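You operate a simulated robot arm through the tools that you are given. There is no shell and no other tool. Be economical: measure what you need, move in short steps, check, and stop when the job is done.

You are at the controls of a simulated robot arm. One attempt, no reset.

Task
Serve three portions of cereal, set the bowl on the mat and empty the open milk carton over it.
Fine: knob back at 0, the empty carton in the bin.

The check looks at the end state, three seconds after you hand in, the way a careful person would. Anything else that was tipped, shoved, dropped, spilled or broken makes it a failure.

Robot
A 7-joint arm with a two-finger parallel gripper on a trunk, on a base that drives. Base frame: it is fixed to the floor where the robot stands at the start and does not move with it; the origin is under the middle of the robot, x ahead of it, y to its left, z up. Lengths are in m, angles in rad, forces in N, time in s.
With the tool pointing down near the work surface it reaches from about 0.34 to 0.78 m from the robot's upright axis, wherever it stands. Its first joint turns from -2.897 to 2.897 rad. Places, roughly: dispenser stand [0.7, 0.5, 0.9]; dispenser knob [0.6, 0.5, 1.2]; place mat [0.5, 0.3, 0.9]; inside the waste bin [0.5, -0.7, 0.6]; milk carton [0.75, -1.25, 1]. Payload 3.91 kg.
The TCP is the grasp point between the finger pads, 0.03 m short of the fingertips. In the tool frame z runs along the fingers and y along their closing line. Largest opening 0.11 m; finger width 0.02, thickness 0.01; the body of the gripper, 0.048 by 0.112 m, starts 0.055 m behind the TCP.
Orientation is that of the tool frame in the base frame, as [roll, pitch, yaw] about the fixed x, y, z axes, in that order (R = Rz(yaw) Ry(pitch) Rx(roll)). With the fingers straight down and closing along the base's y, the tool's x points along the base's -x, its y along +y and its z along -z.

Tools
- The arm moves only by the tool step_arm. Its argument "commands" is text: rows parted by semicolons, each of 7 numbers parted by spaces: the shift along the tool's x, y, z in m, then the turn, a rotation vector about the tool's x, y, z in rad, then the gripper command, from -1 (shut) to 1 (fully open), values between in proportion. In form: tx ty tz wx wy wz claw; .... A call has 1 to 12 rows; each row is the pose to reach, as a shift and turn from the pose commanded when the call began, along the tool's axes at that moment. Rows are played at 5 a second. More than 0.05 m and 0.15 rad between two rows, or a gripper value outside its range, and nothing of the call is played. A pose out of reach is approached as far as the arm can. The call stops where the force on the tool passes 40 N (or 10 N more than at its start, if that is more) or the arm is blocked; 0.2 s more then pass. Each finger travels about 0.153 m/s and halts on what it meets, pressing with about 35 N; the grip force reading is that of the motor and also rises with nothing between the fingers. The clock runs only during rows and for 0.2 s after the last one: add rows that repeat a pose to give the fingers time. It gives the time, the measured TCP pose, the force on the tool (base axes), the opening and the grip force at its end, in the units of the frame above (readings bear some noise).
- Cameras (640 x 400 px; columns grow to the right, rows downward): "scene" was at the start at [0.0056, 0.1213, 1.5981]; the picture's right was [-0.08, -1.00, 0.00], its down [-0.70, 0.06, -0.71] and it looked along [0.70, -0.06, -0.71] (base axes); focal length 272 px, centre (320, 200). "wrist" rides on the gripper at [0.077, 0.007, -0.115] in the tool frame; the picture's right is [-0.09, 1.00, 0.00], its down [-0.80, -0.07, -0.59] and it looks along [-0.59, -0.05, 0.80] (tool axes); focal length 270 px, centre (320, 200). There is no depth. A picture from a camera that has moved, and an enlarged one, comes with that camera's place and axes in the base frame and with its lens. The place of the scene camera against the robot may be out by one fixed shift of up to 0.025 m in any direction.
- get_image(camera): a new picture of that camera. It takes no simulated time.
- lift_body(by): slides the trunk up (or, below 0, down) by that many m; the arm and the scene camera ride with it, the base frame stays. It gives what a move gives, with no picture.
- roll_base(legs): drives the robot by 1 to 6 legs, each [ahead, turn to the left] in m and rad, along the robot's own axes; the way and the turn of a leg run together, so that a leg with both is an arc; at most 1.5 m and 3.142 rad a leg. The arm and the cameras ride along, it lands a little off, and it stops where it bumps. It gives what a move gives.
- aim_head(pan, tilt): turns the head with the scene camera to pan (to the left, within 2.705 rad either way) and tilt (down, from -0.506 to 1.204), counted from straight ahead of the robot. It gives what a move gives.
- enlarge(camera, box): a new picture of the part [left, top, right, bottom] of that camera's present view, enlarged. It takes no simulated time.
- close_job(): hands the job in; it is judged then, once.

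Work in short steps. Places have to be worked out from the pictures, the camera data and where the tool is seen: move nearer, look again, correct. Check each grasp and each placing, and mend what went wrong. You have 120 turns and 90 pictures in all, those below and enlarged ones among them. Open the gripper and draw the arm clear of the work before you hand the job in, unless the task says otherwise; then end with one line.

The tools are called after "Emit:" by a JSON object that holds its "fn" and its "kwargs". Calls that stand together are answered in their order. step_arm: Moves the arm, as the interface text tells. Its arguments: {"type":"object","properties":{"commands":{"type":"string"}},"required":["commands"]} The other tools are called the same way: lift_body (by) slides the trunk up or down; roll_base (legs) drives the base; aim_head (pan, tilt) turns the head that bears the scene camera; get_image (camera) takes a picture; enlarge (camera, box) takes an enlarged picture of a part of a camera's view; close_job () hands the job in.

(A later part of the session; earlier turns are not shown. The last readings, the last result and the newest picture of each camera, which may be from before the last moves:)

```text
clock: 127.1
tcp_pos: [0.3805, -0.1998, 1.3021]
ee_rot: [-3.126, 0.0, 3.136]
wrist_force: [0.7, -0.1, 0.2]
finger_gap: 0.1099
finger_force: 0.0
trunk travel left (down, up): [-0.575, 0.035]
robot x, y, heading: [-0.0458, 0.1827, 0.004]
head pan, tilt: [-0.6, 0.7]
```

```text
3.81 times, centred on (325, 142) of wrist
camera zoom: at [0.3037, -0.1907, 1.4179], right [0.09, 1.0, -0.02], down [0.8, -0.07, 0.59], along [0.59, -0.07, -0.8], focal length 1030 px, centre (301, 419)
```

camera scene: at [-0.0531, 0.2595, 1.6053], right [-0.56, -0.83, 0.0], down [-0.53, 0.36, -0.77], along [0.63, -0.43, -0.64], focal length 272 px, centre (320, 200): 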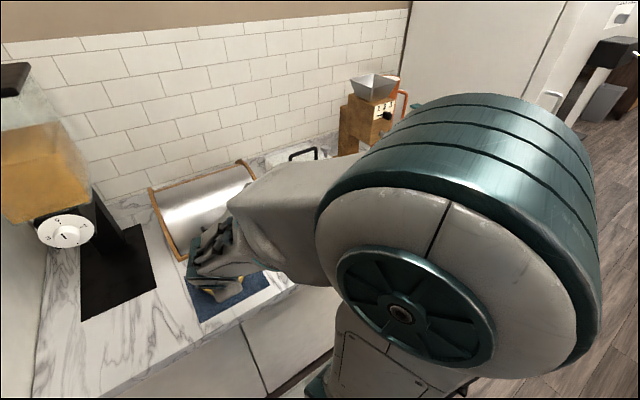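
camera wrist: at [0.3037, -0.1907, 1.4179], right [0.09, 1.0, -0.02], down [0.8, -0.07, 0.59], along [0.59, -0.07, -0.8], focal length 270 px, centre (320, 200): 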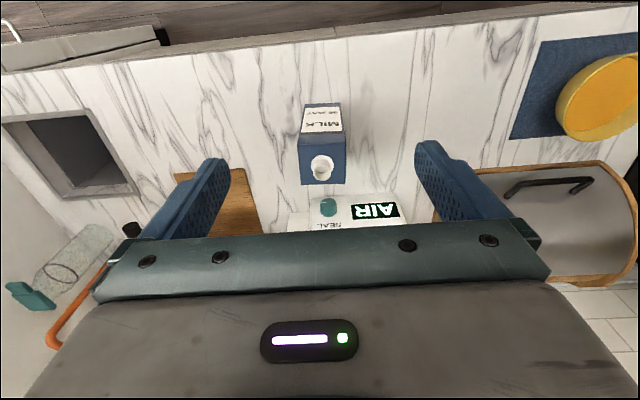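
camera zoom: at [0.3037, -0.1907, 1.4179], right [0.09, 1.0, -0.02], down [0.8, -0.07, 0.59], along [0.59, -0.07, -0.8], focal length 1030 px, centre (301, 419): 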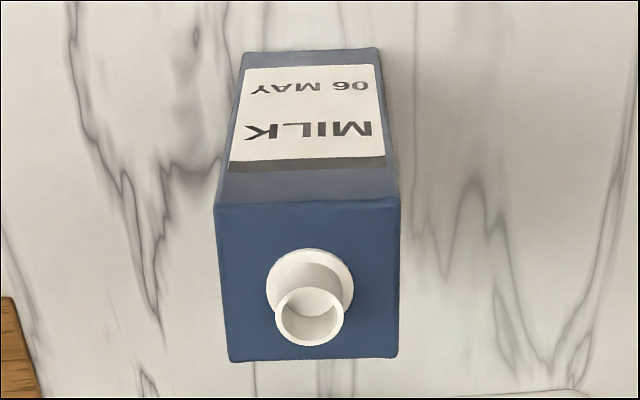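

The counter carton's spout is an open tube. The listed carton location is inside the fridge though, so I must see that one before choosing. I drive in front of the fridge.

Emit:
{"fn": "roll_base", "kwargs": {"legs": [[-0.38, 0], [0, -1.57], [0.98, 0], [0, 1.57]]}}

Emit:
{"fn": "aim_head", "kwargs": {"pan": -0.15, "tilt": 0.35}}

Emit:
{"fn": "get_image", "kwargs": {"camera": "scene"}}

```text
clock: 141.9
tcp_pos: [0.0008, -1.186, 1.3041]
ee_rot: [-3.124, -0.001, 3.133]
wrist_force: [-0.4, 0.2, -0.7]
finger_gap: 0.11
finger_force: 0.1
trunk travel left (down, up): [-0.575, 0.035]
robot x, y, heading: [-0.4261, -0.8051, -0.003]
head pan, tilt: [-0.6, 0.7]
```

```text
clock: 142.8
tcp_pos: [0.0011, -1.1848, 1.3041]
ee_rot: [-3.123, 0.0, 3.133]
wrist_force: [-0.6, 1.1, 0.6]
finger_gap: 0.1102
finger_force: 0.0
trunk travel left (down, up): [-0.575, 0.035]
robot x, y, heading: [-0.4221, -0.8019, -0.006]
head pan, tilt: [-0.15, 0.351]
```

```text
23 pictures are left
camera scene: at [-0.4077, -0.6917, 1.6366], right [-0.15, -0.99, 0.0], down [-0.34, 0.05, -0.94], along [0.93, -0.14, -0.34], focal length 272 px, centre (320, 200)
```

scene: 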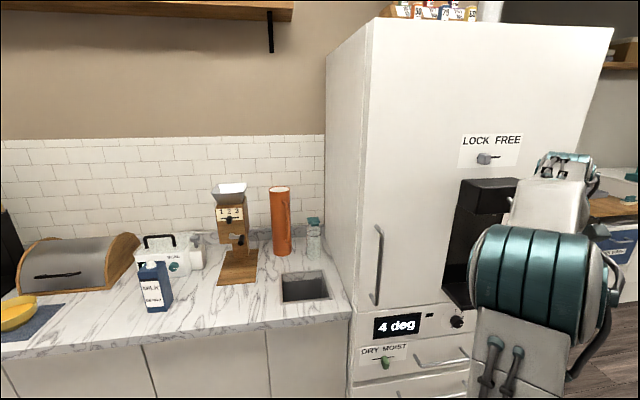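

I zoom in on the lock and the handle.

Emit:
{"fn": "enlarge", "kwargs": {"camera": "scene", "box": [360, 110, 540, 340]}}

```text
1.74 times, centred on (450, 225) of scene
camera zoom: at [-0.4077, -0.6917, 1.6366], right [-0.15, -0.99, 0.0], down [-0.34, 0.05, -0.94], along [0.93, -0.14, -0.34], focal length 473 px, centre (94, 156)
```

zoom: 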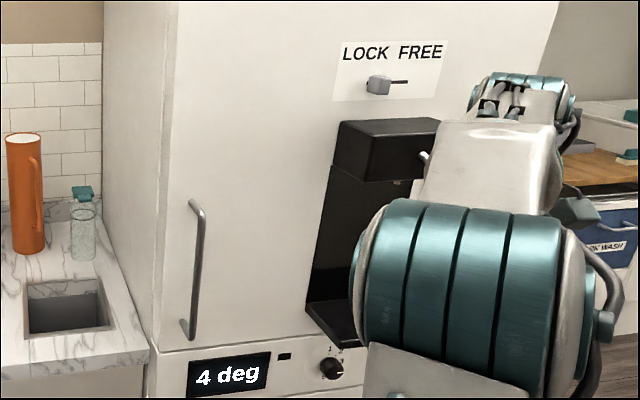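

The lock slider appears to stand at LOCK. The listed (hidden) carton is in the fridge, so I want to look inside: bring the tool horizontal in front of the slider first.

Emit:
{"fn": "step_arm", "kwargs": {"commands": "-0.014 -0.009 -0.015 0 -0.143 0 1; -0.027 -0.018 -0.03 0 -0.286 0 1; -0.041 -0.027 -0.045 0 -0.429 0 1; -0.055 -0.036 -0.06 0 -0.572 0 1; -0.068 -0.045 -0.075 0 -0.715 0 1; -0.082 -0.055 -0.09 0 -0.858 0 1; -0.095 -0.064 -0.105 0 -1.0 0 0.5; -0.109 -0.073 -0.12 0 -1.143 0 0.5; -0.123 -0.082 -0.135 0 -1.286 0 0.5; -0.136 -0.091 -0.15 0 -1.43 0 0.5; -0.15 -0.1 -0.166 0 -1.571 0 0.5"}}

Emit:
{"fn": "get_image", "kwargs": {"camera": "wrist"}}

```text
clock: 145.2
tcp_pos: [0.1513, -1.2824, 1.4701]
ee_rot: [-1.477, 1.557, -1.487]
wrist_force: [0.1, 0.4, 0.2]
finger_gap: 0.0825
finger_force: 0.1
trunk travel left (down, up): [-0.575, 0.035]
robot x, y, heading: [-0.4234, -0.8028, -0.001]
head pan, tilt: [-0.15, 0.351]
```

```text
21 pictures are left
camera wrist: at [0.0371, -1.2766, 1.3938], right [0.01, 1.0, 0.07], down [-0.6, -0.05, 0.8], along [0.8, -0.05, 0.59], focal length 270 px, centre (320, 200)
```

wrist: 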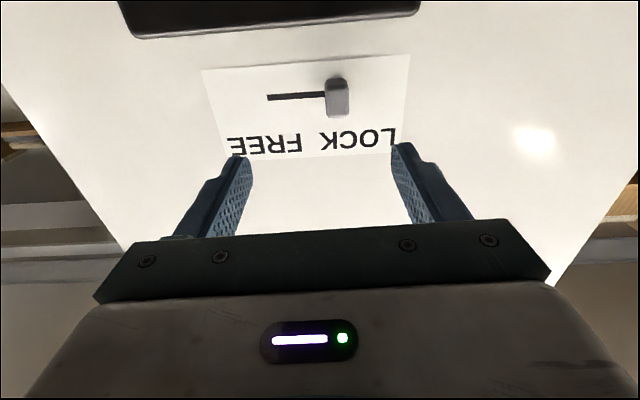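

Slider at y≈-1.267, z≈1.486 (LOCK side, slot runs toward FREE at -y). I advance toward it.

Emit:
{"fn": "step_arm", "kwargs": {"commands": "-0.008 0.008 0.04 0 0 0 0.3; -0.016 0.015 0.08 0 0 0 0.1; -0.016 0.015 0.11 0 0 0 0.1; -0.016 0.015 0.13 0 0 0 0.1"}}

Emit:
{"fn": "get_image", "kwargs": {"camera": "wrist"}}

```text
clock: 146.2
tcp_pos: [0.2819, -1.2702, 1.4846]
ee_rot: [-1.678, 1.555, -1.686]
wrist_force: [-0.1, -0.5, 0.2]
finger_gap: 0.0604
finger_force: 0.0
trunk travel left (down, up): [-0.575, 0.035]
robot x, y, heading: [-0.4235, -0.8062, -0.001]
head pan, tilt: [-0.15, 0.351]
```

```text
20 pictures are left
camera wrist: at [0.1674, -1.2632, 1.4077], right [0.01, 1.0, 0.07], down [-0.59, -0.05, 0.8], along [0.8, -0.05, 0.59], focal length 270 px, centre (320, 200)
```

wrist: 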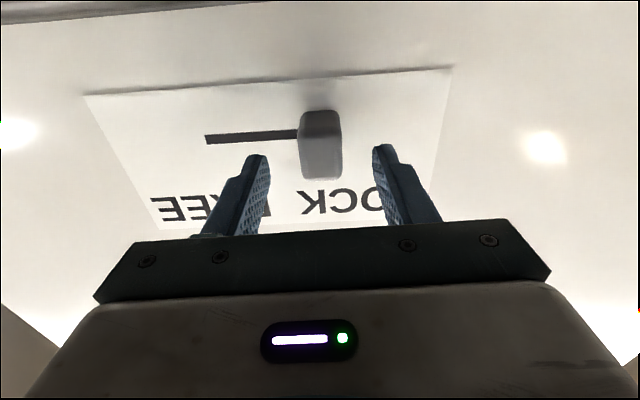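

Slider is between the fingers. I go 1 cm deeper, 8 mm lower, and close on it.

Emit:
{"fn": "step_arm", "kwargs": {"commands": "0.008 0 0.006 0 0 0 0.1; 0.008 0 0.01 0 0 0 -0.4; 0.008 0 0.01 0 0 0 -1; 0.008 0 0.01 0 0 0 -1; 0.008 0 0.01 0 0 0 -1"}}

```text
clock: 147.4
tcp_pos: [0.2889, -1.2686, 1.479]
ee_rot: [-1.624, 1.554, -1.631]
wrist_force: [-6.0, 5.5, -5.2]
finger_gap: 0.0221
finger_force: 45.0
trunk travel left (down, up): [-0.575, 0.035]
robot x, y, heading: [-0.42, -0.806, -0.004]
head pan, tilt: [-0.15, 0.351]
```

Gripped (22 mm). I slide it toward FREE (‑y) by 6 cm.

Emit:
{"fn": "step_arm", "kwargs": {"commands": "0 -0.015 0 0 0 0 -1; 0 -0.03 0 0 0 0 -1; 0 -0.045 0 0 0 0 -1; 0 -0.06 0 0 0 0 -1; 0 -0.065 0 0 0 0 -1"}}

Emit:
{"fn": "get_image", "kwargs": {"camera": "wrist"}}

```text
clock: 148.5
tcp_pos: [0.2853, -1.277, 1.4771]
ee_rot: [-0.751, 1.543, -0.757]
wrist_force: [5.2, -1.1, 12.9]
finger_gap: 0.0223
finger_force: 45.0
out of reach, approached as far as the arm can: row 1, 2, 3, 4, 5
trunk travel left (down, up): [-0.575, 0.035]
robot x, y, heading: [-0.4245, -0.8082, -0.003]
head pan, tilt: [-0.15, 0.351]
stopped in row 5: the force on the tool passed its limit (the readings are from after the stop); the commanded pose is now the measured one
```

```text
19 pictures are left
camera wrist: at [0.1729, -1.271, 1.3978], right [0.01, 1.0, 0.07], down [-0.61, -0.05, 0.79], along [0.79, -0.05, 0.61], focal length 270 px, centre (320, 200)
```

wrist: 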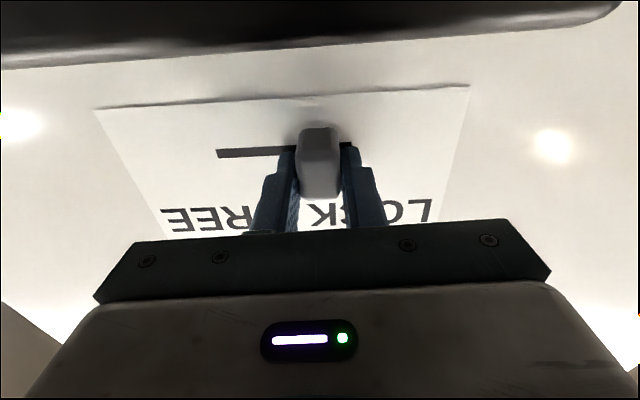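

Out of reach from this stance. I release, back off, and move the base 0.25 m to the right.

Emit:
{"fn": "step_arm", "kwargs": {"commands": "0 0 0 0 0 0 0.1; 0 0 0 0 0 0 0.1; 0 0 -0.04 0 0 0 0.1; 0 0 -0.08 0 0 0 0.1; 0 0 -0.12 0 0 0 0.1"}}

Emit:
{"fn": "roll_base", "kwargs": {"legs": [[0, -1.57], [0.25, 0], [0, 1.57]]}}

```text
clock: 149.7
tcp_pos: [0.1635, -1.2753, 1.4712]
ee_rot: [-1.012, 1.546, -1.015]
wrist_force: [0.5, 0.5, 0.1]
finger_gap: 0.0606
finger_force: 0.1
trunk travel left (down, up): [-0.575, 0.035]
robot x, y, heading: [-0.4267, -0.8036, -0.0]
head pan, tilt: [-0.15, 0.351]
```

```text
clock: 159.2
tcp_pos: [0.1527, -1.5372, 1.4707]
ee_rot: [-1.022, 1.548, -1.046]
wrist_force: [0.5, -0.3, -0.8]
finger_gap: 0.0602
finger_force: 0.0
trunk travel left (down, up): [-0.575, 0.035]
robot x, y, heading: [-0.4325, -1.0546, -0.016]
head pan, tilt: [-0.15, 0.351]
```

I return to the slider, regrip and slide.

Emit:
{"fn": "step_arm", "kwargs": {"commands": "-0.003 0.045 0 -0.008 0 0 0.1; -0.006 0.09 0 -0.016 0 0 0.1; -0.006 0.135 0 -0.016 0 0 0.1; -0.006 0.18 0 -0.016 0 0 0.1; -0.006 0.225 0 -0.016 0 0 0.1; -0.006 0.26 0 -0.016 0 0 0.1; -0.006 0.26 0.045 -0.016 0 0 0.1; -0.006 0.26 0.09 -0.016 0 0 0.1; -0.006 0.26 0.12 -0.016 0 0 0.1; -0.006 0.26 0.134 -0.016 0 0 0.1"}}

Emit:
{"fn": "step_arm", "kwargs": {"commands": "0 0 0 0 0 0 -0.4; 0 0 0 0 0 0 -1; 0 0 0 0 0 0 -1; 0 0 0 0 0 0 -1"}}

Emit:
{"fn": "step_arm", "kwargs": {"commands": "0 -0.012 0 0 0 0 -1; 0 -0.024 0 0 0 0 -1; 0 -0.036 0 0 0 0 -1; 0 -0.048 0 0 0 0 -1; 0 -0.058 0 0 0 0 -1"}}

Emit:
{"fn": "get_image", "kwargs": {"camera": "wrist"}}

```text
clock: 161.4
tcp_pos: [0.2899, -1.2811, 1.4725]
ee_rot: [-1.122, 1.545, -1.133]
wrist_force: [-20.6, 3.1, -11.3]
finger_gap: 0.0621
finger_force: 1.9
trunk travel left (down, up): [-0.575, 0.035]
robot x, y, heading: [-0.4266, -1.0561, -0.017]
head pan, tilt: [-0.15, 0.351]
```

```text
clock: 162.4
tcp_pos: [0.2895, -1.2814, 1.4764]
ee_rot: [-0.873, 1.543, -0.878]
wrist_force: [-14.5, -0.2, 4.2]
finger_gap: 0.022
finger_force: 44.7
trunk travel left (down, up): [-0.575, 0.035]
robot x, y, heading: [-0.4276, -1.0548, -0.021]
head pan, tilt: [-0.15, 0.351]
```

```text
clock: 163.6
tcp_pos: [0.2906, -1.3285, 1.4751]
ee_rot: [-0.983, 1.544, -0.984]
wrist_force: [-20.3, 21.5, -5.6]
finger_gap: 0.0225
finger_force: 45.1
trunk travel left (down, up): [-0.575, 0.035]
robot x, y, heading: [-0.428, -1.0588, -0.011]
head pan, tilt: [-0.15, 0.351]
```

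```text
18 pictures are left
camera wrist: at [0.1768, -1.3237, 1.3978], right [0.0, 1.0, 0.07], down [-0.61, -0.05, 0.79], along [0.8, -0.04, 0.6], focal length 270 px, centre (320, 200)
```

wrist: 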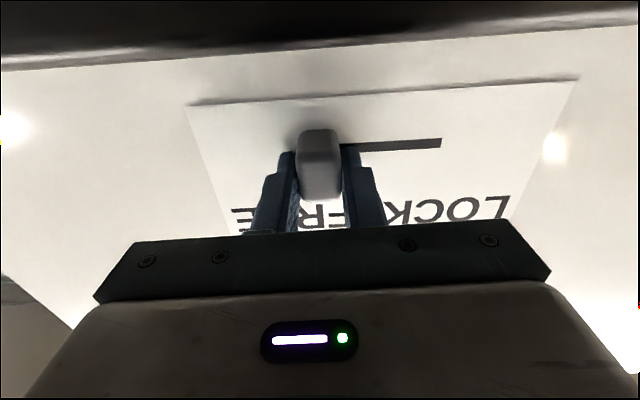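

Slider is now at FREE. I release, back off and move toward the door handle.

Emit:
{"fn": "step_arm", "kwargs": {"commands": "0 0 0 0 0 0 0.1; 0 0 0 0 0 0 0.3; 0 0 -0.045 0 0 0 0.3; 0 0 -0.09 0 0 0 0.3; 0 0 -0.135 0 0 0 0.3; 0 0 -0.17 0 0 0 0.3; 0.035 0.035 -0.17 0 0 0 0.3; 0.07 0.07 -0.17 0 0 0 0.3; 0.105 0.105 -0.17 0 0 0 0.3; 0.14 0.14 -0.17 0 0 0 0.3; 0.175 0.175 -0.17 0 0 0 0.3; 0.21 0.21 -0.17 0 0 0 0.3"}}

Emit:
{"fn": "step_arm", "kwargs": {"commands": "0.035 0.035 0 0 0 0 0.3; 0.07 0.07 0 0 0 0 0.3; 0.11 0.1 0 0 0 0 0.3; 0.11 0.12 0 0 0 0 0.3"}}

Emit:
{"fn": "get_image", "kwargs": {"camera": "wrist"}}

```text
clock: 166.2
tcp_pos: [0.1281, -1.1284, 1.2568]
ee_rot: [-1.091, 1.546, -1.101]
wrist_force: [-0.1, -1.1, 1.4]
finger_gap: 0.0716
finger_force: 0.1
trunk travel left (down, up): [-0.575, 0.035]
robot x, y, heading: [-0.4303, -1.0569, -0.017]
head pan, tilt: [-0.15, 0.351]
```

```text
clock: 167.2
tcp_pos: [0.1094, -1.1285, 1.1596]
ee_rot: [-1.072, 1.545, -1.066]
wrist_force: [0.4, 1.1, -0.9]
finger_gap: 0.0716
finger_force: 0.1
out of reach, approached as far as the arm can: row 1, 2, 3, 4
trunk travel left (down, up): [-0.575, 0.035]
robot x, y, heading: [-0.4285, -1.0554, -0.02]
head pan, tilt: [-0.15, 0.351]
```

```text
17 pictures are left
camera wrist: at [-0.0042, -1.1243, 1.0814], right [-0.01, 1.0, 0.07], down [-0.6, -0.06, 0.8], along [0.8, -0.04, 0.6], focal length 270 px, centre (320, 200)
```

wrist: 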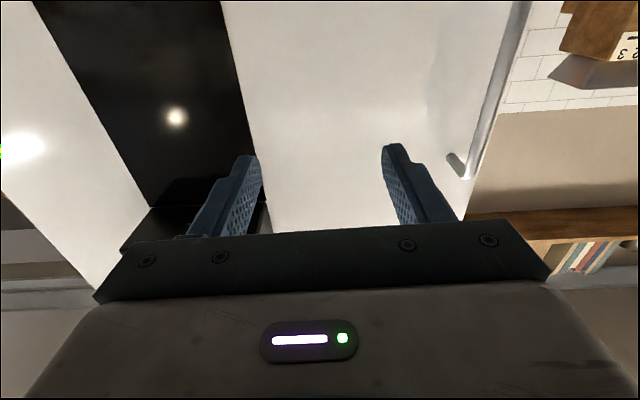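

The arm is at an awkward spot; the handle is at y≈-0.95, x≈0.29, top z≈1.256. I extend forward first, then go left.

Emit:
{"fn": "step_arm", "kwargs": {"commands": "0 0 0.045 0 0 0 0.3; 0 0 0.09 0 0 0 0.3; 0 0.04 0.09 0 0 0 0.3; 0 0.08 0.09 0 0 0 0.3; 0 0.12 0.09 0 0 0 0.3; 0 0.16 0.09 0 0 0 0.3; 0 0.178 0.09 0 0 0 0.3; 0 0.178 0.09 0 0 0 0.3"}}

Emit:
{"fn": "get_image", "kwargs": {"camera": "wrist"}}

```text
clock: 169.0
tcp_pos: [0.1958, -1.137, 1.1919]
ee_rot: [-0.964, 1.535, -0.959]
wrist_force: [-0.4, 0.0, 0.4]
finger_gap: 0.0715
finger_force: 0.1
out of reach, approached as far as the arm can: row 1, 2, 3, 4, 5, 6, 7, 8
trunk travel left (down, up): [-0.575, 0.035]
robot x, y, heading: [-0.4291, -1.0576, -0.013]
head pan, tilt: [-0.15, 0.351]
```

```text
16 pictures are left
camera wrist: at [0.0842, -1.1339, 1.1129], right [-0.01, 1.0, 0.06], down [-0.61, -0.05, 0.79], along [0.79, -0.03, 0.61], focal length 270 px, centre (320, 200)
```

wrist: 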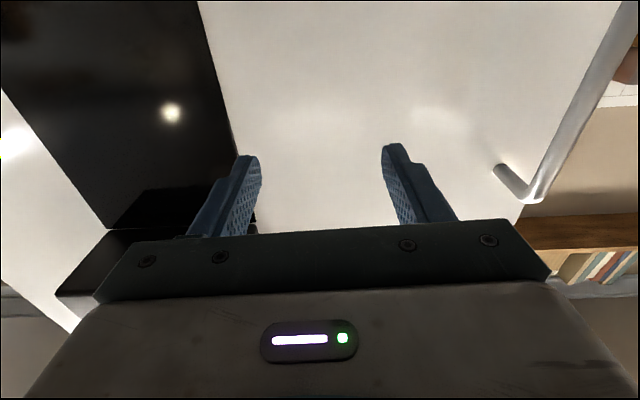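

The arm is at a joint limit here; from further left this reach worked. Triangulated: handle bar at (0.272, -0.955), top z 1.26. I shift the base left by 0.25 m.

Emit:
{"fn": "roll_base", "kwargs": {"legs": [[-0.1, 0], [0, 1.585], [0.25, 0], [0, -1.57], [0.1, 0]]}}

```text
clock: 179.9
tcp_pos: [0.2011, -0.8664, 1.1921]
ee_rot: [-0.995, 1.537, -0.961]
wrist_force: [0.5, 0.0, 0.1]
finger_gap: 0.0718
finger_force: 0.0
trunk travel left (down, up): [-0.575, 0.035]
robot x, y, heading: [-0.4273, -0.8011, 0.012]
head pan, tilt: [-0.15, 0.351]
```

I align with the bar, then advance to straddle it.

Emit:
{"fn": "step_arm", "kwargs": {"commands": "0.01 -0.045 0 0 0 0 0.3; 0.02 -0.089 0 0 0 0 0.3; 0.02 -0.089 0.035 0 0 0 0.3; 0.02 -0.089 0.07 0 0 0 0.3"}}

Emit:
{"fn": "get_image", "kwargs": {"camera": "wrist"}}

```text
clock: 180.9
tcp_pos: [0.2748, -0.9526, 1.1771]
ee_rot: [-0.982, 1.535, -0.947]
wrist_force: [0.9, 0.2, 0.2]
finger_gap: 0.0716
finger_force: 0.1
trunk travel left (down, up): [-0.575, 0.035]
robot x, y, heading: [-0.4252, -0.8047, 0.021]
head pan, tilt: [-0.15, 0.351]
```

```text
15 pictures are left
camera wrist: at [0.1608, -0.9527, 1.0973], right [-0.04, 1.0, 0.06], down [-0.61, -0.07, 0.79], along [0.79, -0.01, 0.61], focal length 270 px, centre (320, 200)
```

wrist: 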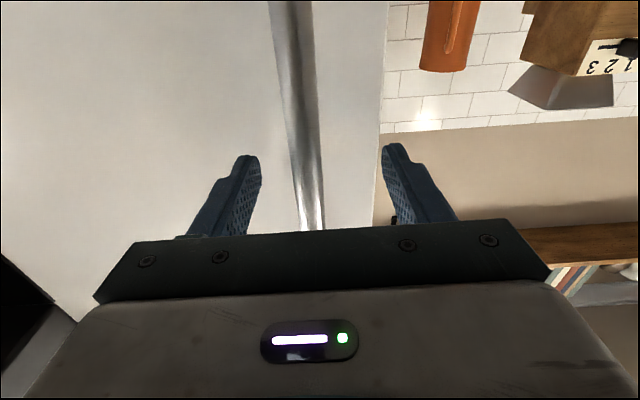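

Bar is between the fingers. Close and pull along the door's arc.

Emit:
{"fn": "step_arm", "kwargs": {"commands": "0 0 0 0 0 0 -0.5; 0 0 0 0 0 0 -1; 0 0 0 0 0 0 -1; 0 0 0 0 0 0 -1; 0 -0.003 -0.02 -0.035 0 0 -1; 0 -0.0055 -0.0415 -0.07 0 0 -1; 0 -0.014 -0.0824 -0.14 0 0 -1; 0 -0.025 -0.123 -0.21 0 0 -1; 0 -0.039 -0.162 -0.28 0 0 -1; 0 -0.056 -0.2 -0.35 0 0 -1"}}

```text
clock: 183.0
tcp_pos: [0.1019, -0.9943, 1.176]
ee_rot: [-0.983, 1.531, -0.624]
wrist_force: [-4.1, 15.2, 12.7]
finger_gap: 0.014
finger_force: 44.9
trunk travel left (down, up): [-0.575, 0.035]
robot x, y, heading: [-0.4274, -0.8024, 0.03]
head pan, tilt: [-0.15, 0.351]
stopped in row 10: the force on the tool passed its limit (the readings are from after the stop); the commanded pose is now the measured one
```

The door opened about 17 cm. I peek inside with the head camera.

Emit:
{"fn": "aim_head", "kwargs": {"pan": -0.45, "tilt": 0.4}}

Emit:
{"fn": "get_image", "kwargs": {"camera": "scene"}}

```text
clock: 183.8
tcp_pos: [0.0996, -0.9956, 1.1772]
ee_rot: [-1.086, 1.532, -0.73]
wrist_force: [-8.5, 24.1, 12.7]
finger_gap: 0.0143
finger_force: 44.6
trunk travel left (down, up): [-0.575, 0.035]
robot x, y, heading: [-0.427, -0.8046, 0.026]
head pan, tilt: [-0.45, 0.4]
```

```text
14 pictures are left
camera scene: at [-0.4255, -0.711, 1.6319], right [-0.41, -0.91, 0.0], down [-0.35, 0.16, -0.92], along [0.84, -0.38, -0.39], focal length 272 px, centre (320, 200)
```

scene: 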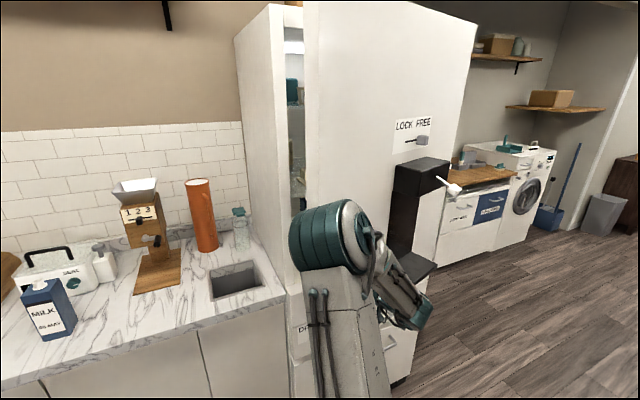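

Only a sliver is visible. I pull further by reversing the base in a slight arc while holding the handle.

Emit:
{"fn": "roll_base", "kwargs": {"legs": [[-0.17, -0.17]]}}

Emit:
{"fn": "aim_head", "kwargs": {"pan": -0.25, "tilt": 0.4}}

Emit:
{"fn": "get_image", "kwargs": {"camera": "scene"}}

```text
clock: 185.1
tcp_pos: [-0.0467, -1.0733, 1.1762]
ee_rot: [-1.156, 1.53, -0.959]
wrist_force: [5.3, -12.2, -9.6]
finger_gap: 0.014
finger_force: 44.8
trunk travel left (down, up): [-0.575, 0.035]
robot x, y, heading: [-0.5492, -0.8011, -0.108]
head pan, tilt: [-0.45, 0.4]
stopped in leg 1: the force on the tool passed its limit (the readings are from after the stop); the commanded pose is now the measured one
```

```text
clock: 185.8
tcp_pos: [-0.0429, -1.072, 1.1758]
ee_rot: [-1.155, 1.528, -0.952]
wrist_force: [8.8, -12.9, -14.2]
finger_gap: 0.0143
finger_force: 45.2
trunk travel left (down, up): [-0.575, 0.035]
robot x, y, heading: [-0.543, -0.7978, -0.105]
head pan, tilt: [-0.25, 0.4]
```

```text
13 pictures are left
camera scene: at [-0.5165, -0.7003, 1.6323], right [-0.35, -0.94, 0.0], down [-0.37, 0.14, -0.92], along [0.86, -0.32, -0.39], focal length 272 px, centre (320, 200)
```

scene: 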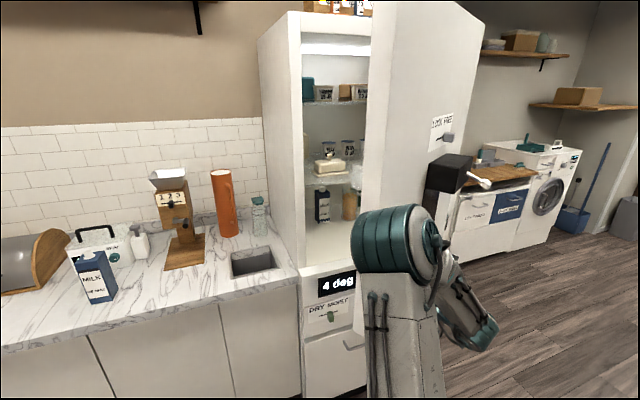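

There is a carton inside on the lower shelf. I zoom on it.

Emit:
{"fn": "enlarge", "kwargs": {"camera": "scene", "box": [298, 160, 368, 240]}}

```text
5.00 times, centred on (333, 200) of scene
camera zoom: at [-0.5165, -0.7003, 1.6323], right [-0.35, -0.94, 0.0], down [-0.37, 0.14, -0.92], along [0.86, -0.32, -0.39], focal length 1360 px, centre (255, 200)
```

zoom: 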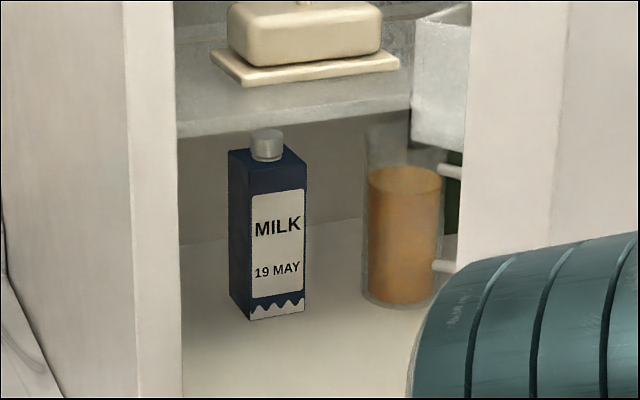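

The fridge carton is capped (19 MAY, unopened); the open one is the counter carton. I close the fridge again: retrace the base arc, then push the handle home with the arm.

Emit:
{"fn": "roll_base", "kwargs": {"legs": [[0.118, 0.135]]}}

Emit:
{"fn": "step_arm", "kwargs": {"commands": "0 0.004 0.035 0.05 0 0 -1; 0 0.014 0.07 0.12 0 0 -1; 0 0.025 0.105 0.19 0 0 -1; 0 0.034 0.14 0.26 0 0 -1; 0 0.04 0.165 0.32 0 0 -1; 0 0.042 0.178 0.35 0 0 -1"}}

```text
clock: 186.9
tcp_pos: [0.0531, -1.0158, 1.1769]
ee_rot: [-1.082, 1.535, -0.765]
wrist_force: [0.3, 7.3, 16.0]
finger_gap: 0.0141
finger_force: 44.5
trunk travel left (down, up): [-0.575, 0.035]
robot x, y, heading: [-0.469, -0.802, -0.007]
head pan, tilt: [-0.25, 0.4]
stopped in leg 1: the force on the tool passed its limit (the readings are from after the stop); the commanded pose is now the measured one
```

```text
clock: 187.6
tcp_pos: [0.1256, -0.9882, 1.1757]
ee_rot: [-0.943, 1.535, -0.808]
wrist_force: [3.2, -10.2, 3.6]
finger_gap: 0.0139
finger_force: 45.5
trunk travel left (down, up): [-0.575, 0.035]
robot x, y, heading: [-0.4711, -0.804, -0.015]
head pan, tilt: [-0.25, 0.4]
stopped in row 3: the force on the tool passed its limit (the readings are from after the stop); the commanded pose is now the measured one
```

The tight grip binds; I release, close the fingers, and push the door shut on its face beside the handle.

Emit:
{"fn": "step_arm", "kwargs": {"commands": "0 0 0 0 0 0 0.2; 0 0 0 0 0 0 0.2; 0 0 -0.045 0 0 0 0.2; 0 0 -0.09 0 0 0 -0.5; 0 -0.035 -0.09 0 0 0 -1; 0 -0.07 -0.09 0 0 0 -1; 0 -0.07 -0.09 0 0 0 -1"}}

Emit:
{"fn": "step_arm", "kwargs": {"commands": "0 0 0.04 0 0 0 -1; 0 0 0.08 0 0 0 -1; 0 0 0.12 0 0 0 -1; 0 0 0.15 0 0 0 -1; 0 0 0.18 0 0 0 -1; 0 0 0.21 0 0 0 -1; 0 0 0.235 0 0 0 -1; 0 0 0.25 0 0 0 -1; 0 0 0.265 0 0 0 -1; 0 0 0.28 0 0 0 -1"}}

Emit:
{"fn": "get_image", "kwargs": {"camera": "scene"}}

```text
clock: 189.2
tcp_pos: [0.044, -1.0651, 1.1766]
ee_rot: [-0.99, 1.534, -0.853]
wrist_force: [-0.3, 0.7, -0.1]
finger_gap: 0.0
finger_force: 34.6
trunk travel left (down, up): [-0.575, 0.035]
robot x, y, heading: [-0.4697, -0.8045, -0.012]
head pan, tilt: [-0.25, 0.4]
```

```text
clock: 191.2
tcp_pos: [0.2892, -1.0321, 1.1802]
ee_rot: [-1.126, 1.535, -0.992]
wrist_force: [-33.2, 8.8, 6.0]
finger_gap: 0.0
finger_force: 35.0
trunk travel left (down, up): [-0.575, 0.035]
robot x, y, heading: [-0.4692, -0.8033, -0.011]
head pan, tilt: [-0.25, 0.4]
stopped in row 9: the force on the tool passed its limit (the readings are from after the stop); the commanded pose is now the measured one
```

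```text
11 pictures are left
camera scene: at [-0.4625, -0.697, 1.6322], right [-0.26, -0.97, 0.0], down [-0.37, 0.1, -0.92], along [0.89, -0.24, -0.38], focal length 272 px, centre (320, 200)
```

scene: 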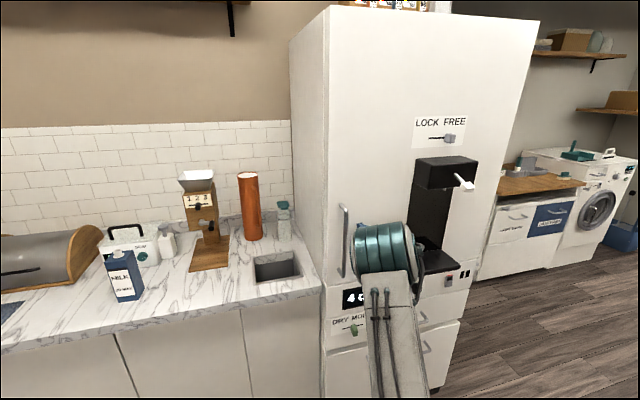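

The door is shut. I restore the lock too: back off, move the base right again, and go to the slider at its known place.

Emit:
{"fn": "step_arm", "kwargs": {"commands": "0 0 -0.04 0 0 0 -1; 0 0 -0.08 0 0 0 -1; 0 0 -0.12 0 0 0 -1"}}

Emit:
{"fn": "roll_base", "kwargs": {"legs": [[0, -1.57], [0.25, 0], [0, 1.585], [0.035, 0]]}}

```text
clock: 191.9
tcp_pos: [0.1754, -1.049, 1.1752]
ee_rot: [-1.19, 1.539, -1.056]
wrist_force: [0.2, 0.2, 0.6]
finger_gap: 0.0001
finger_force: 34.9
trunk travel left (down, up): [-0.575, 0.035]
robot x, y, heading: [-0.4681, -0.8064, -0.017]
head pan, tilt: [-0.25, 0.4]
```

```text
clock: 201.8
tcp_pos: [0.226, -1.2743, 1.1731]
ee_rot: [-1.276, 1.542, -1.104]
wrist_force: [1.0, 0.9, 0.3]
finger_gap: 0.0
finger_force: 35.2
trunk travel left (down, up): [-0.575, 0.035]
robot x, y, heading: [-0.4308, -1.0551, 0.022]
head pan, tilt: [-0.25, 0.4]
```

The tool is yawed 0.17 rad to the left; I retreat, straighten it, and rise to slider height in line with it.

Emit:
{"fn": "step_arm", "kwargs": {"commands": "0 0.008 -0.049 0.086 0 0 -0.5; 0 0.017 -0.0985 0.172 0 0 0.1; -0.043 0.01 -0.1 0.172 0 0 0.1; -0.086 0 -0.102 0.172 0 0 0.1; -0.129 -0.01 -0.104 0.172 0 0 0.1; -0.172 -0.02 -0.106 0.172 0 0 0.1; -0.215 -0.03 -0.107 0.172 0 0 0.1; -0.258 -0.037 -0.108 0.172 0 0 0.1; -0.302 -0.037 -0.108 0.172 0 0 0.1; -0.302 -0.037 -0.108 0.172 0 0 0.1"}}

```text
refused: row 2 steps farther than a row can; nothing moved
```

Emit:
{"fn": "step_arm", "kwargs": {"commands": "0 0.006 -0.035 0.06 0 0 -0.5; 0 0.012 -0.07 0.12 0 0 0.1; 0 0.017 -0.0985 0.172 0 0 0.1; -0.043 0.01 -0.1 0.172 0 0 0.1; -0.086 0 -0.102 0.172 0 0 0.1; -0.129 -0.01 -0.104 0.172 0 0 0.1; -0.172 -0.02 -0.106 0.172 0 0 0.1; -0.215 -0.03 -0.107 0.172 0 0 0.1; -0.258 -0.037 -0.108 0.172 0 0 0.1; -0.302 -0.037 -0.108 0.172 0 0 0.1; -0.302 -0.037 -0.108 0.172 0 0 0.1"}}

```text
clock: 204.2
tcp_pos: [0.1193, -1.324, 1.4766]
ee_rot: [-1.072, 1.542, -1.072]
wrist_force: [-0.3, -0.6, -0.4]
finger_gap: 0.0607
finger_force: 0.1
trunk travel left (down, up): [-0.575, 0.035]
robot x, y, heading: [-0.4314, -1.0525, 0.022]
head pan, tilt: [-0.25, 0.4]
```

In line with the slider. I advance, grip, slide it +y to LOCK, and release.

Emit:
{"fn": "step_arm", "kwargs": {"commands": "0 -0.003 0.045 0 0 0 0.1; 0 -0.004 0.09 0 0 0 0.1; 0 -0.004 0.13 0 0 0 0.1; 0 -0.004 0.155 0 0 0 0.1; 0 -0.004 0.168 0 0 0 0.1; 0 -0.004 0.168 0 0 0 -0.4; 0 -0.004 0.168 0 0 0 -1; 0 -0.004 0.168 0 0 0 -1; 0 -0.004 0.168 0 0 0 -1"}}

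Emit:
{"fn": "step_arm", "kwargs": {"commands": "0 0.012 0 0 0 0 -1; 0 0.024 0 0 0 0 -1; 0 0.036 0 0 0 0 -1; 0 0.048 0 0 0 0 -1; 0 0.06 0 0 0 0 -1; 0 0.066 0 0 0 0 -1"}}

Emit:
{"fn": "get_image", "kwargs": {"camera": "wrist"}}

```text
clock: 206.2
tcp_pos: [0.2887, -1.3251, 1.4798]
ee_rot: [-1.05, 1.542, -1.048]
wrist_force: [1.0, -1.0, 1.3]
finger_gap: 0.0221
finger_force: 44.6
trunk travel left (down, up): [-0.575, 0.035]
robot x, y, heading: [-0.4367, -1.058, 0.021]
head pan, tilt: [-0.25, 0.4]
```

```text
clock: 207.6
tcp_pos: [0.2846, -1.2692, 1.4772]
ee_rot: [-0.937, 1.54, -0.947]
wrist_force: [6.5, -20.6, 22.5]
finger_gap: 0.0224
finger_force: 45.3
trunk travel left (down, up): [-0.575, 0.035]
robot x, y, heading: [-0.4354, -1.0531, 0.018]
head pan, tilt: [-0.25, 0.4]
```

```text
10 pictures are left
camera wrist: at [0.1719, -1.2623, 1.3998], right [0.01, 1.0, 0.06], down [-0.61, -0.05, 0.79], along [0.79, -0.05, 0.61], focal length 270 px, centre (320, 200)
```

wrist: 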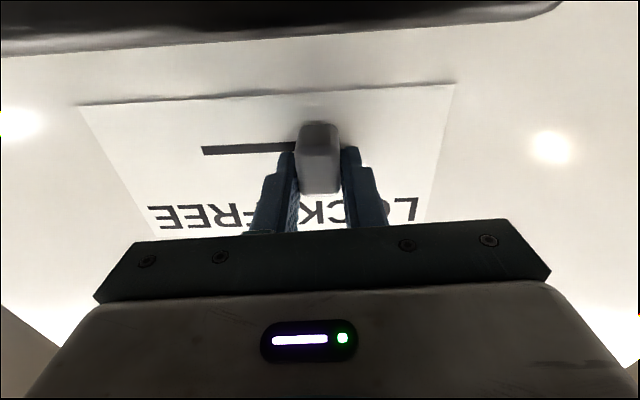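

Lock restored to LOCK. I release and retreat, then test in free air how far the wrist can roll the way I will pour (top toward +y).

Emit:
{"fn": "step_arm", "kwargs": {"commands": "0 0 0 0 0 0 0.1; 0 0 0 0 0 0 0.1; 0 0 -0.045 0 0 0 0.1; 0 0 -0.09 0 0 0 0.1; 0 0 -0.135 0 0 0 0.1; 0 0 -0.17 0 0 0 1"}}

Emit:
{"fn": "step_arm", "kwargs": {"commands": "0 0 0 0 0 -0.14 1; 0 0 0 0 0 -0.28 1; 0 0 0 0 0 -0.42 1; 0 0 0 0 0 -0.56 1; 0 0 0 0 0 -0.7 1; 0 0 0 0 0 -0.84 1; 0 0 0 0 0 -0.98 1; 0 0 0 0 0 -1.12 1; 0 0 0 0 0 -1.26 1; 0 0 0 0 0 -1.4 1; 0 0 0 0 0 -1.54 1; 0 0 0 0 0 -1.68 1"}}

Emit:
{"fn": "step_arm", "kwargs": {"commands": "0 0 0 0 0 -0.14 1; 0 0 0 0 0 -0.28 1; 0 0 0 0 0 -0.42 1; 0 0 0 0 0 -0.56 1; 0 0 0 0 0 -0.7 1; 0 0 0 0 0 -0.84 1"}}

```text
clock: 209.0
tcp_pos: [0.1168, -1.2583, 1.4772]
ee_rot: [-1.06, 1.541, -1.061]
wrist_force: [-0.1, -1.3, -1.0]
finger_gap: 0.1101
finger_force: 0.1
trunk travel left (down, up): [-0.575, 0.035]
robot x, y, heading: [-0.4332, -1.0538, 0.017]
head pan, tilt: [-0.25, 0.4]
```

```text
clock: 211.6
tcp_pos: [0.1572, -1.0593, 1.4767]
ee_rot: [-1.568, -0.17, -1.276]
wrist_force: [2.7, -5.3, 1.9]
finger_gap: 0.1101
finger_force: 0.1
out of reach, approached as far as the arm can: row 8, 9, 10
trunk travel left (down, up): [-0.575, 0.035]
robot x, y, heading: [-0.434, -1.0543, 0.023]
head pan, tilt: [-0.25, 0.4]
```

```text
clock: 212.1
tcp_pos: [0.1222, -1.3786, 1.4497]
ee_rot: [-1.544, -0.188, -1.556]
wrist_force: [-3.1, -3.2, 0.4]
finger_gap: 0.11
finger_force: 0.1
trunk travel left (down, up): [-0.575, 0.035]
robot x, y, heading: [-0.4352, -1.0556, 0.014]
head pan, tilt: [-0.25, 0.4]
stopped in row 2: the arm was blocked; the commanded pose is now the measured one
```

The test shows a joint limit on this side (the arm swung), so pouring must happen with the arm on the left side as at the knob, where a half-turn was smooth. I back off, and reset the tool to pointing down.

Emit:
{"fn": "roll_base", "kwargs": {"legs": [[-0.25, 0]]}}

Emit:
{"fn": "step_arm", "kwargs": {"commands": "0 0.014 0 -0.143 0 0.017 1; 0 0.027 0 -0.286 0 0.034 1; 0 0.041 0 -0.429 0 0.05 1; 0 0.055 0 -0.572 0 0.067 1; 0 0.068 0 -0.715 0 0.084 1; 0 0.082 0 -0.858 0 0.1 1; 0 0.095 0 -1.0 0 0.117 1; 0 0.109 0 -1.143 0 0.134 1; 0 0.123 0 -1.286 0 0.15 1; 0 0.136 0 -1.43 0 0.167 1; 0 0.15 0 -1.54 0 0.18 1"}}

```text
clock: 213.1
tcp_pos: [0.0917, -1.3094, 1.4496]
ee_rot: [-1.524, -0.199, -1.512]
wrist_force: [-0.1, 0.6, 0.1]
finger_gap: 0.1102
finger_force: 0.0
trunk travel left (down, up): [-0.575, 0.035]
robot x, y, heading: [-0.4735, -1.0536, 0.021]
head pan, tilt: [-0.25, 0.4]
stopped in leg 1: the robot was blocked; the commanded pose is now the measured one
```

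```text
clock: 215.5
tcp_pos: [0.075, -1.2475, 1.336]
ee_rot: [-3.055, -0.118, -1.689]
wrist_force: [0.1, 1.0, 0.2]
finger_gap: 0.1103
finger_force: 0.0
out of reach, approached as far as the arm can: row 9, 10, 11
trunk travel left (down, up): [-0.575, 0.035]
robot x, y, heading: [-0.4702, -1.0558, 0.021]
head pan, tilt: [-0.25, 0.4]
```

The base reported a block; I look at what is around the arm.

Emit:
{"fn": "aim_head", "kwargs": {"pan": -0.7, "tilt": 0.5}}

Emit:
{"fn": "get_image", "kwargs": {"camera": "scene"}}

```text
clock: 216.4
tcp_pos: [0.0749, -1.2617, 1.3339]
ee_rot: [-3.053, -0.107, -1.689]
wrist_force: [-0.2, 0.5, 0.2]
finger_gap: 0.1099
finger_force: 0.0
trunk travel left (down, up): [-0.575, 0.035]
robot x, y, heading: [-0.4687, -1.0524, 0.015]
head pan, tilt: [-0.7, 0.499]
```

```text
9 pictures are left
camera scene: at [-0.478, -0.986, 1.623], right [-0.63, -0.78, 0.0], down [-0.37, 0.3, -0.88], along [0.68, -0.55, -0.48], focal length 272 px, centre (320, 200)
```

scene: 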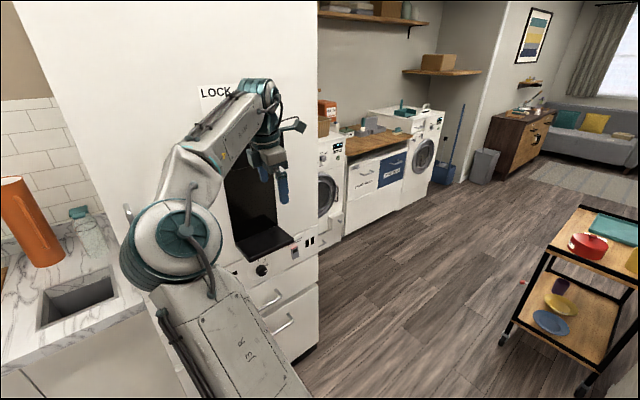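

The elbow swung out left, near the fridge handle. I try backing away gently now that the arm has been re-posed.

Emit:
{"fn": "roll_base", "kwargs": {"legs": [[-0.12, 0]]}}

```text
clock: 217.6
tcp_pos: [-0.048, -1.263, 1.3348]
ee_rot: [-3.054, -0.106, -1.691]
wrist_force: [0.2, -0.2, -0.5]
finger_gap: 0.1102
finger_force: 0.0
trunk travel left (down, up): [-0.575, 0.035]
robot x, y, heading: [-0.5931, -1.056, 0.024]
head pan, tilt: [-0.7, 0.499]
```

Free. I back off a bit more and bring the arm back to a neutral, tool-down posture ahead of the robot.

Emit:
{"fn": "roll_base", "kwargs": {"legs": [[-0.12, 0]]}}

Emit:
{"fn": "step_arm", "kwargs": {"commands": "-0.026 0.0146 0.003 0 0 0.132 1; -0.0525 0.029 0.006 0 0 0.264 1; -0.079 0.044 0.01 0 0 0.395 1; -0.105 0.0585 0.013 0 0 0.527 1; -0.131 0.073 0.016 0 0 0.66 1; -0.158 0.088 0.019 0 0 0.79 1; -0.184 0.102 0.022 0 0 0.92 1; -0.21 0.117 0.025 0 0 1.054 1; -0.236 0.132 0.029 0 0 1.186 1; -0.263 0.146 0.032 0 0 1.318 1; -0.289 0.161 0.035 0 0 1.45 1; -0.289 0.161 0.035 0 0 1.45 1"}}

```text
clock: 218.8
tcp_pos: [-0.1696, -1.2649, 1.3343]
ee_rot: [-3.051, -0.107, -1.693]
wrist_force: [-0.4, 0.4, 0.1]
finger_gap: 0.1099
finger_force: 0.0
trunk travel left (down, up): [-0.575, 0.035]
robot x, y, heading: [-0.7137, -1.0562, 0.018]
head pan, tilt: [-0.7, 0.499]
```

```text
clock: 221.4
tcp_pos: [-0.2912, -0.9666, 1.2552]
ee_rot: [-3.026, 0.075, -3.135]
wrist_force: [-0.1, 0.3, 0.3]
finger_gap: 0.1099
finger_force: 0.1
trunk travel left (down, up): [-0.575, 0.035]
robot x, y, heading: [-0.7117, -1.0587, 0.027]
head pan, tilt: [-0.7, 0.499]
```

Neutral again. I drive to a stance left-rear of the carton such that it will lie at the same relative place as the knob did, and start moving the arm left.

Emit:
{"fn": "roll_base", "kwargs": {"legs": [[0, 1.543], [0.52, 0], [0, -1.57], [0.3, 0]]}}

Emit:
{"fn": "step_arm", "kwargs": {"commands": "-0.022 0.04 0.017 -0.02 0.012 0 1; -0.043 0.08 0.035 -0.04 0.025 0 1; -0.065 0.12 0.052 -0.06 0.037 0 1; -0.087 0.16 0.07 -0.08 0.05 0 1; -0.108 0.2 0.087 -0.1 0.062 0 1; -0.13 0.24 0.105 -0.115 0.074 0 1"}}

Emit:
{"fn": "step_arm", "kwargs": {"commands": "0 0 0 0 -0.143 0 1; 0 0 0 0 -0.286 0 1; 0 0 0 0 -0.429 0 1; 0 0 0 0 -0.572 0 1; 0 0 0 0 -0.715 0 1; 0 0 0 0 -0.858 0 1; 0 0 0 0 -1.0 0 1; 0 0 0 0 -1.143 0 1; 0 0 0 0 -1.286 0 1; 0 0 0 0 -1.43 0 1; 0 0 0 0 -1.571 0 1"}}

```text
clock: 227.9
tcp_pos: [-0.7858, -0.2462, 1.2643]
ee_rot: [-3.03, 0.107, -1.591]
wrist_force: [-0.9, 0.6, 0.3]
finger_gap: 0.11
finger_force: 0.1
trunk travel left (down, up): [-0.575, 0.035]
robot x, y, heading: [-0.6969, -0.6321, 1.718]
head pan, tilt: [-0.7, 0.499]
stopped in leg 2: the robot was blocked; the commanded pose is now the measured one
```

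```text
clock: 229.3
tcp_pos: [-1.0106, -0.0701, 1.1363]
ee_rot: [3.136, 0.012, -1.6]
wrist_force: [0.2, 0.2, -0.4]
finger_gap: 0.1099
finger_force: 0.0
trunk travel left (down, up): [-0.575, 0.035]
robot x, y, heading: [-0.6971, -0.6272, 1.72]
head pan, tilt: [-0.7, 0.499]
```

```text
clock: 231.7
tcp_pos: [-1.0106, -0.0737, 1.1385]
ee_rot: [0.434, 1.557, 1.975]
wrist_force: [0.6, 1.1, 0.0]
finger_gap: 0.1098
finger_force: 0.0
trunk travel left (down, up): [-0.575, 0.035]
robot x, y, heading: [-0.7005, -0.6292, 1.716]
head pan, tilt: [-0.7, 0.499]
```

The base bumped something (probably the island corner) and stopped early at (-0.70, -0.63). The tool is now horizontal. I turn to face the counter and look before going on.

Emit:
{"fn": "roll_base", "kwargs": {"legs": [[0, -1.716]]}}

Emit:
{"fn": "aim_head", "kwargs": {"pan": 1.9, "tilt": 0.75}}

Emit:
{"fn": "get_image", "kwargs": {"camera": "scene"}}

```text
clock: 233.9
tcp_pos: [-0.6856, 0.0054, 1.1362]
ee_rot: [0.436, 1.559, 1.452]
wrist_force: [-0.8, -0.6, -0.2]
finger_gap: 0.1101
finger_force: 0.0
trunk travel left (down, up): [-0.575, 0.035]
robot x, y, heading: [-0.6967, -0.6333, 1.191]
head pan, tilt: [-0.7, 0.499]
stopped in leg 1: the robot was blocked; the commanded pose is now the measured one
```

```text
clock: 236.2
tcp_pos: [-0.6868, 0.0052, 1.1363]
ee_rot: [0.457, 1.558, 1.473]
wrist_force: [0.4, -0.6, 0.7]
finger_gap: 0.1099
finger_force: 0.1
trunk travel left (down, up): [-0.575, 0.035]
robot x, y, heading: [-0.6925, -0.6303, 1.198]
head pan, tilt: [1.901, 0.75]
```

```text
8 pictures are left
camera scene: at [-0.945, -0.6687, 1.6011], right [0.05, 1.0, 0.0], down [0.68, -0.03, -0.73], along [-0.73, 0.03, -0.68], focal length 272 px, centre (320, 200)
```

scene: 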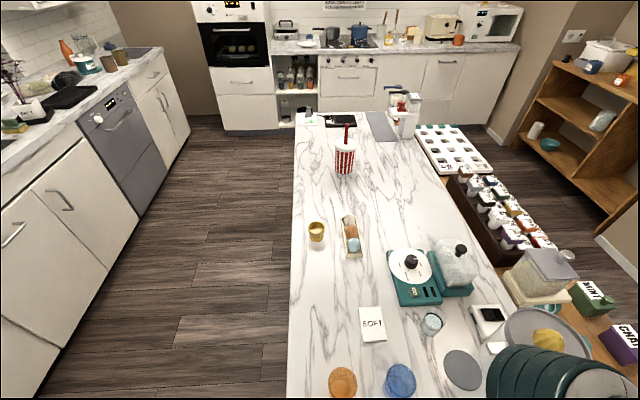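

My elbow hangs out left over the island end, which explains the block; nothing there looks disturbed. I turn back slightly and move the hand to the right to draw the elbow in.

Emit:
{"fn": "roll_base", "kwargs": {"legs": [[0, 0.08]]}}

Emit:
{"fn": "step_arm", "kwargs": {"commands": "0 -0.04 0 0 0 0 1; 0 -0.08 0 0 0 0 1; 0 -0.12 0 0 0 0 1; 0 -0.16 0 0 0 0 1; 0 -0.2 0 0 0 0 1; 0 -0.24 0 0 0 0 1; 0 -0.28 0 0 0 0 1; 0 -0.32 0 0 0 0 1; 0 -0.36 0 0 0 0 1; 0 -0.4 0 0 0 0 1"}}

```text
clock: 237.1
tcp_pos: [-0.7372, 0.0025, 1.1376]
ee_rot: [0.472, 1.558, 1.567]
wrist_force: [-0.1, 0.3, 0.2]
finger_gap: 0.11
finger_force: 0.1
trunk travel left (down, up): [-0.575, 0.035]
robot x, y, heading: [-0.6964, -0.6364, 1.275]
head pan, tilt: [1.901, 0.75]
```

```text
clock: 239.3
tcp_pos: [-0.3799, -0.1776, 1.1358]
ee_rot: [0.58, 1.559, 1.675]
wrist_force: [-0.3, 0.3, -0.7]
finger_gap: 0.11
finger_force: 0.0
trunk travel left (down, up): [-0.575, 0.035]
robot x, y, heading: [-0.6943, -0.6351, 1.278]
head pan, tilt: [1.901, 0.75]
```

The arm moved freely. Now I turn right toward the counter.

Emit:
{"fn": "roll_base", "kwargs": {"legs": [[0, -1.27]]}}

Emit:
{"fn": "aim_head", "kwargs": {"pan": 0.5, "tilt": 0.6}}

```text
clock: 240.5
tcp_pos: [-0.3379, -0.2118, 1.1353]
ee_rot: [0.526, 1.558, 1.526]
wrist_force: [0.9, 0.3, 0.1]
finger_gap: 0.1101
finger_force: 0.0
trunk travel left (down, up): [-0.575, 0.035]
robot x, y, heading: [-0.695, -0.6372, 1.186]
head pan, tilt: [1.901, 0.75]
stopped in leg 1: the robot was blocked; the commanded pose is now the measured one
```

```text
clock: 242.0
tcp_pos: [-0.3379, -0.2121, 1.1366]
ee_rot: [0.507, 1.558, 1.505]
wrist_force: [0.0, -0.8, -0.1]
finger_gap: 0.1098
finger_force: 0.0
trunk travel left (down, up): [-0.575, 0.035]
robot x, y, heading: [-0.6952, -0.6361, 1.188]
head pan, tilt: [0.499, 0.6]
```

Same heading block: the base's rear corner catches the island end. Driving forward along this heading leads away from it, so I try that, then turn.

Emit:
{"fn": "roll_base", "kwargs": {"legs": [[0, 0.05], [0.15, 0]]}}

Emit:
{"fn": "roll_base", "kwargs": {"legs": [[0, -0.6]]}}

```text
clock: 243.8
tcp_pos: [-0.3116, -0.0518, 1.137]
ee_rot: [0.495, 1.558, 1.548]
wrist_force: [0.8, -0.2, 0.2]
finger_gap: 0.1099
finger_force: 0.1
trunk travel left (down, up): [-0.575, 0.035]
robot x, y, heading: [-0.6452, -0.4955, 1.241]
head pan, tilt: [0.499, 0.6]
```

```text
clock: 246.1
tcp_pos: [-0.1158, -0.3224, 1.1359]
ee_rot: [0.481, 1.56, 0.918]
wrist_force: [-0.6, -0.5, 0.4]
finger_gap: 0.11
finger_force: 0.1
trunk travel left (down, up): [-0.575, 0.035]
robot x, y, heading: [-0.6212, -0.5236, 0.613]
head pan, tilt: [0.499, 0.6]
stopped in leg 1: the robot was blocked; the commanded pose is now the measured one
```

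Turning worked. Forward a bit and finish the turn, then a look at the scene.

Emit:
{"fn": "roll_base", "kwargs": {"legs": [[0.2, 0], [0, -0.613]]}}

Emit:
{"fn": "get_image", "kwargs": {"camera": "scene"}}

```text
clock: 249.3
tcp_pos: [0.0692, -0.5356, 1.1375]
ee_rot: [0.559, 1.56, 0.386]
wrist_force: [-0.9, -0.6, 0.4]
finger_gap: 0.1096
finger_force: 0.0
trunk travel left (down, up): [-0.575, 0.035]
robot x, y, heading: [-0.4591, -0.4106, 0.011]
head pan, tilt: [0.499, 0.6]
```

```text
7 pictures are left
camera scene: at [-0.4601, -0.2389, 1.6139], right [0.48, -0.88, 0.0], down [-0.49, -0.27, -0.83], along [0.72, 0.4, -0.56], focal length 272 px, centre (320, 200)
```

scene: 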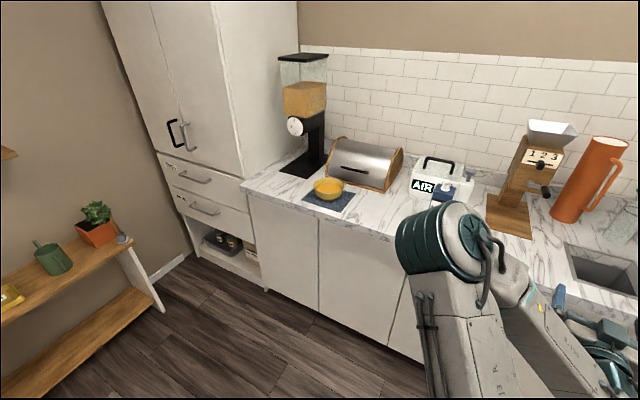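

The scene is intact. I test the wrist roll here in free air, now in the + direction (top toward -y).

Emit:
{"fn": "step_arm", "kwargs": {"commands": "0 0 0 0 0 0.14 1; 0 0 0 0 0 0.28 1; 0 0 0 0 0 0.42 1; 0 0 0 0 0 0.56 1; 0 0 0 0 0 0.7 1; 0 0 0 0 0 0.84 1; 0 0 0 0 0 0.98 1; 0 0 0 0 0 1.12 1; 0 0 0 0 0 1.26 1; 0 0 0 0 0 1.4 1; 0 0 0 0 0 1.54 1; 0 0 0 0 0 1.68 1"}}

Emit:
{"fn": "step_arm", "kwargs": {"commands": "0 0 0 0 0 0.14 1; 0 0 0 0 0 0.28 1; 0 0 0 0 0 0.42 1; 0 0 0 0 0 0.56 1; 0 0 0 0 0 0.7 1; 0 0 0 0 0 0.84 1; 0 0 0 0 0 0.98 1"}}

```text
clock: 251.9
tcp_pos: [0.0683, -0.5364, 1.1367]
ee_rot: [1.557, -0.119, 1.398]
wrist_force: [-0.6, -0.4, 0.3]
finger_gap: 0.11
finger_force: 0.1
trunk travel left (down, up): [-0.575, 0.035]
robot x, y, heading: [-0.4629, -0.4097, 0.006]
head pan, tilt: [0.499, 0.6]
```

```text
clock: 253.5
tcp_pos: [0.0679, -0.5373, 1.1352]
ee_rot: [1.548, -1.098, 1.418]
wrist_force: [-0.2, -0.2, 0.7]
finger_gap: 0.11
finger_force: 0.1
trunk travel left (down, up): [-0.575, 0.035]
robot x, y, heading: [-0.4631, -0.409, 0.007]
head pan, tilt: [0.499, 0.6]
```

Smooth to 2.66 rad in this direction, so I'll pour with the top going toward -y. I rotate back, and drive to y≈-0.07 (staying back from the counter).

Emit:
{"fn": "step_arm", "kwargs": {"commands": "0 0 0 0 0 -0.14 1; 0 0 0 0 0 -0.28 1; 0 0 0 0 0 -0.42 1; 0 0 0 0 0 -0.56 1; 0 0 0 0 0 -0.7 1; 0 0 0 0 0 -0.84 1; 0 0 0 0 0 -0.98 1; 0 0 0 0 0 -1.12 1; 0 0 0 0 0 -1.26 1; 0 0 0 0 0 -1.4 1; 0 0 0 0 0 -1.54 1; 0 0 0 0 0 -1.68 1"}}

Emit:
{"fn": "step_arm", "kwargs": {"commands": "0 0 0 0 0 -0.14 1; 0 0 0 0 0 -0.28 1; 0 0 0 0 0 -0.42 1; 0 0 0 0 0 -0.56 1; 0 0 0 0 0 -0.7 1; 0 0 0 0 0 -0.84 1; 0 0 0 0 0 -0.98 1"}}

Emit:
{"fn": "roll_base", "kwargs": {"legs": [[0, 1.563], [0.34, 0], [0, -1.57]]}}

```text
clock: 256.1
tcp_pos: [0.0681, -0.5363, 1.1361]
ee_rot: [1.558, 0.588, 1.389]
wrist_force: [0.4, -0.3, -0.4]
finger_gap: 0.1099
finger_force: 0.0
trunk travel left (down, up): [-0.575, 0.035]
robot x, y, heading: [-0.4582, -0.4096, 0.006]
head pan, tilt: [0.499, 0.6]
```

```text
clock: 257.7
tcp_pos: [0.0684, -0.5358, 1.1366]
ee_rot: [0.396, 1.56, 0.224]
wrist_force: [0.2, -0.4, -0.2]
finger_gap: 0.11
finger_force: 0.0
trunk travel left (down, up): [-0.575, 0.035]
robot x, y, heading: [-0.4624, -0.4085, 0.009]
head pan, tilt: [0.499, 0.6]
```

```text
clock: 267.5
tcp_pos: [0.0772, -0.2282, 1.1372]
ee_rot: [0.559, 1.56, 0.33]
wrist_force: [0.3, 0.5, -0.1]
finger_gap: 0.1102
finger_force: 0.0
trunk travel left (down, up): [-0.575, 0.035]
robot x, y, heading: [-0.4472, -0.0732, -0.051]
head pan, tilt: [0.499, 0.6]
```

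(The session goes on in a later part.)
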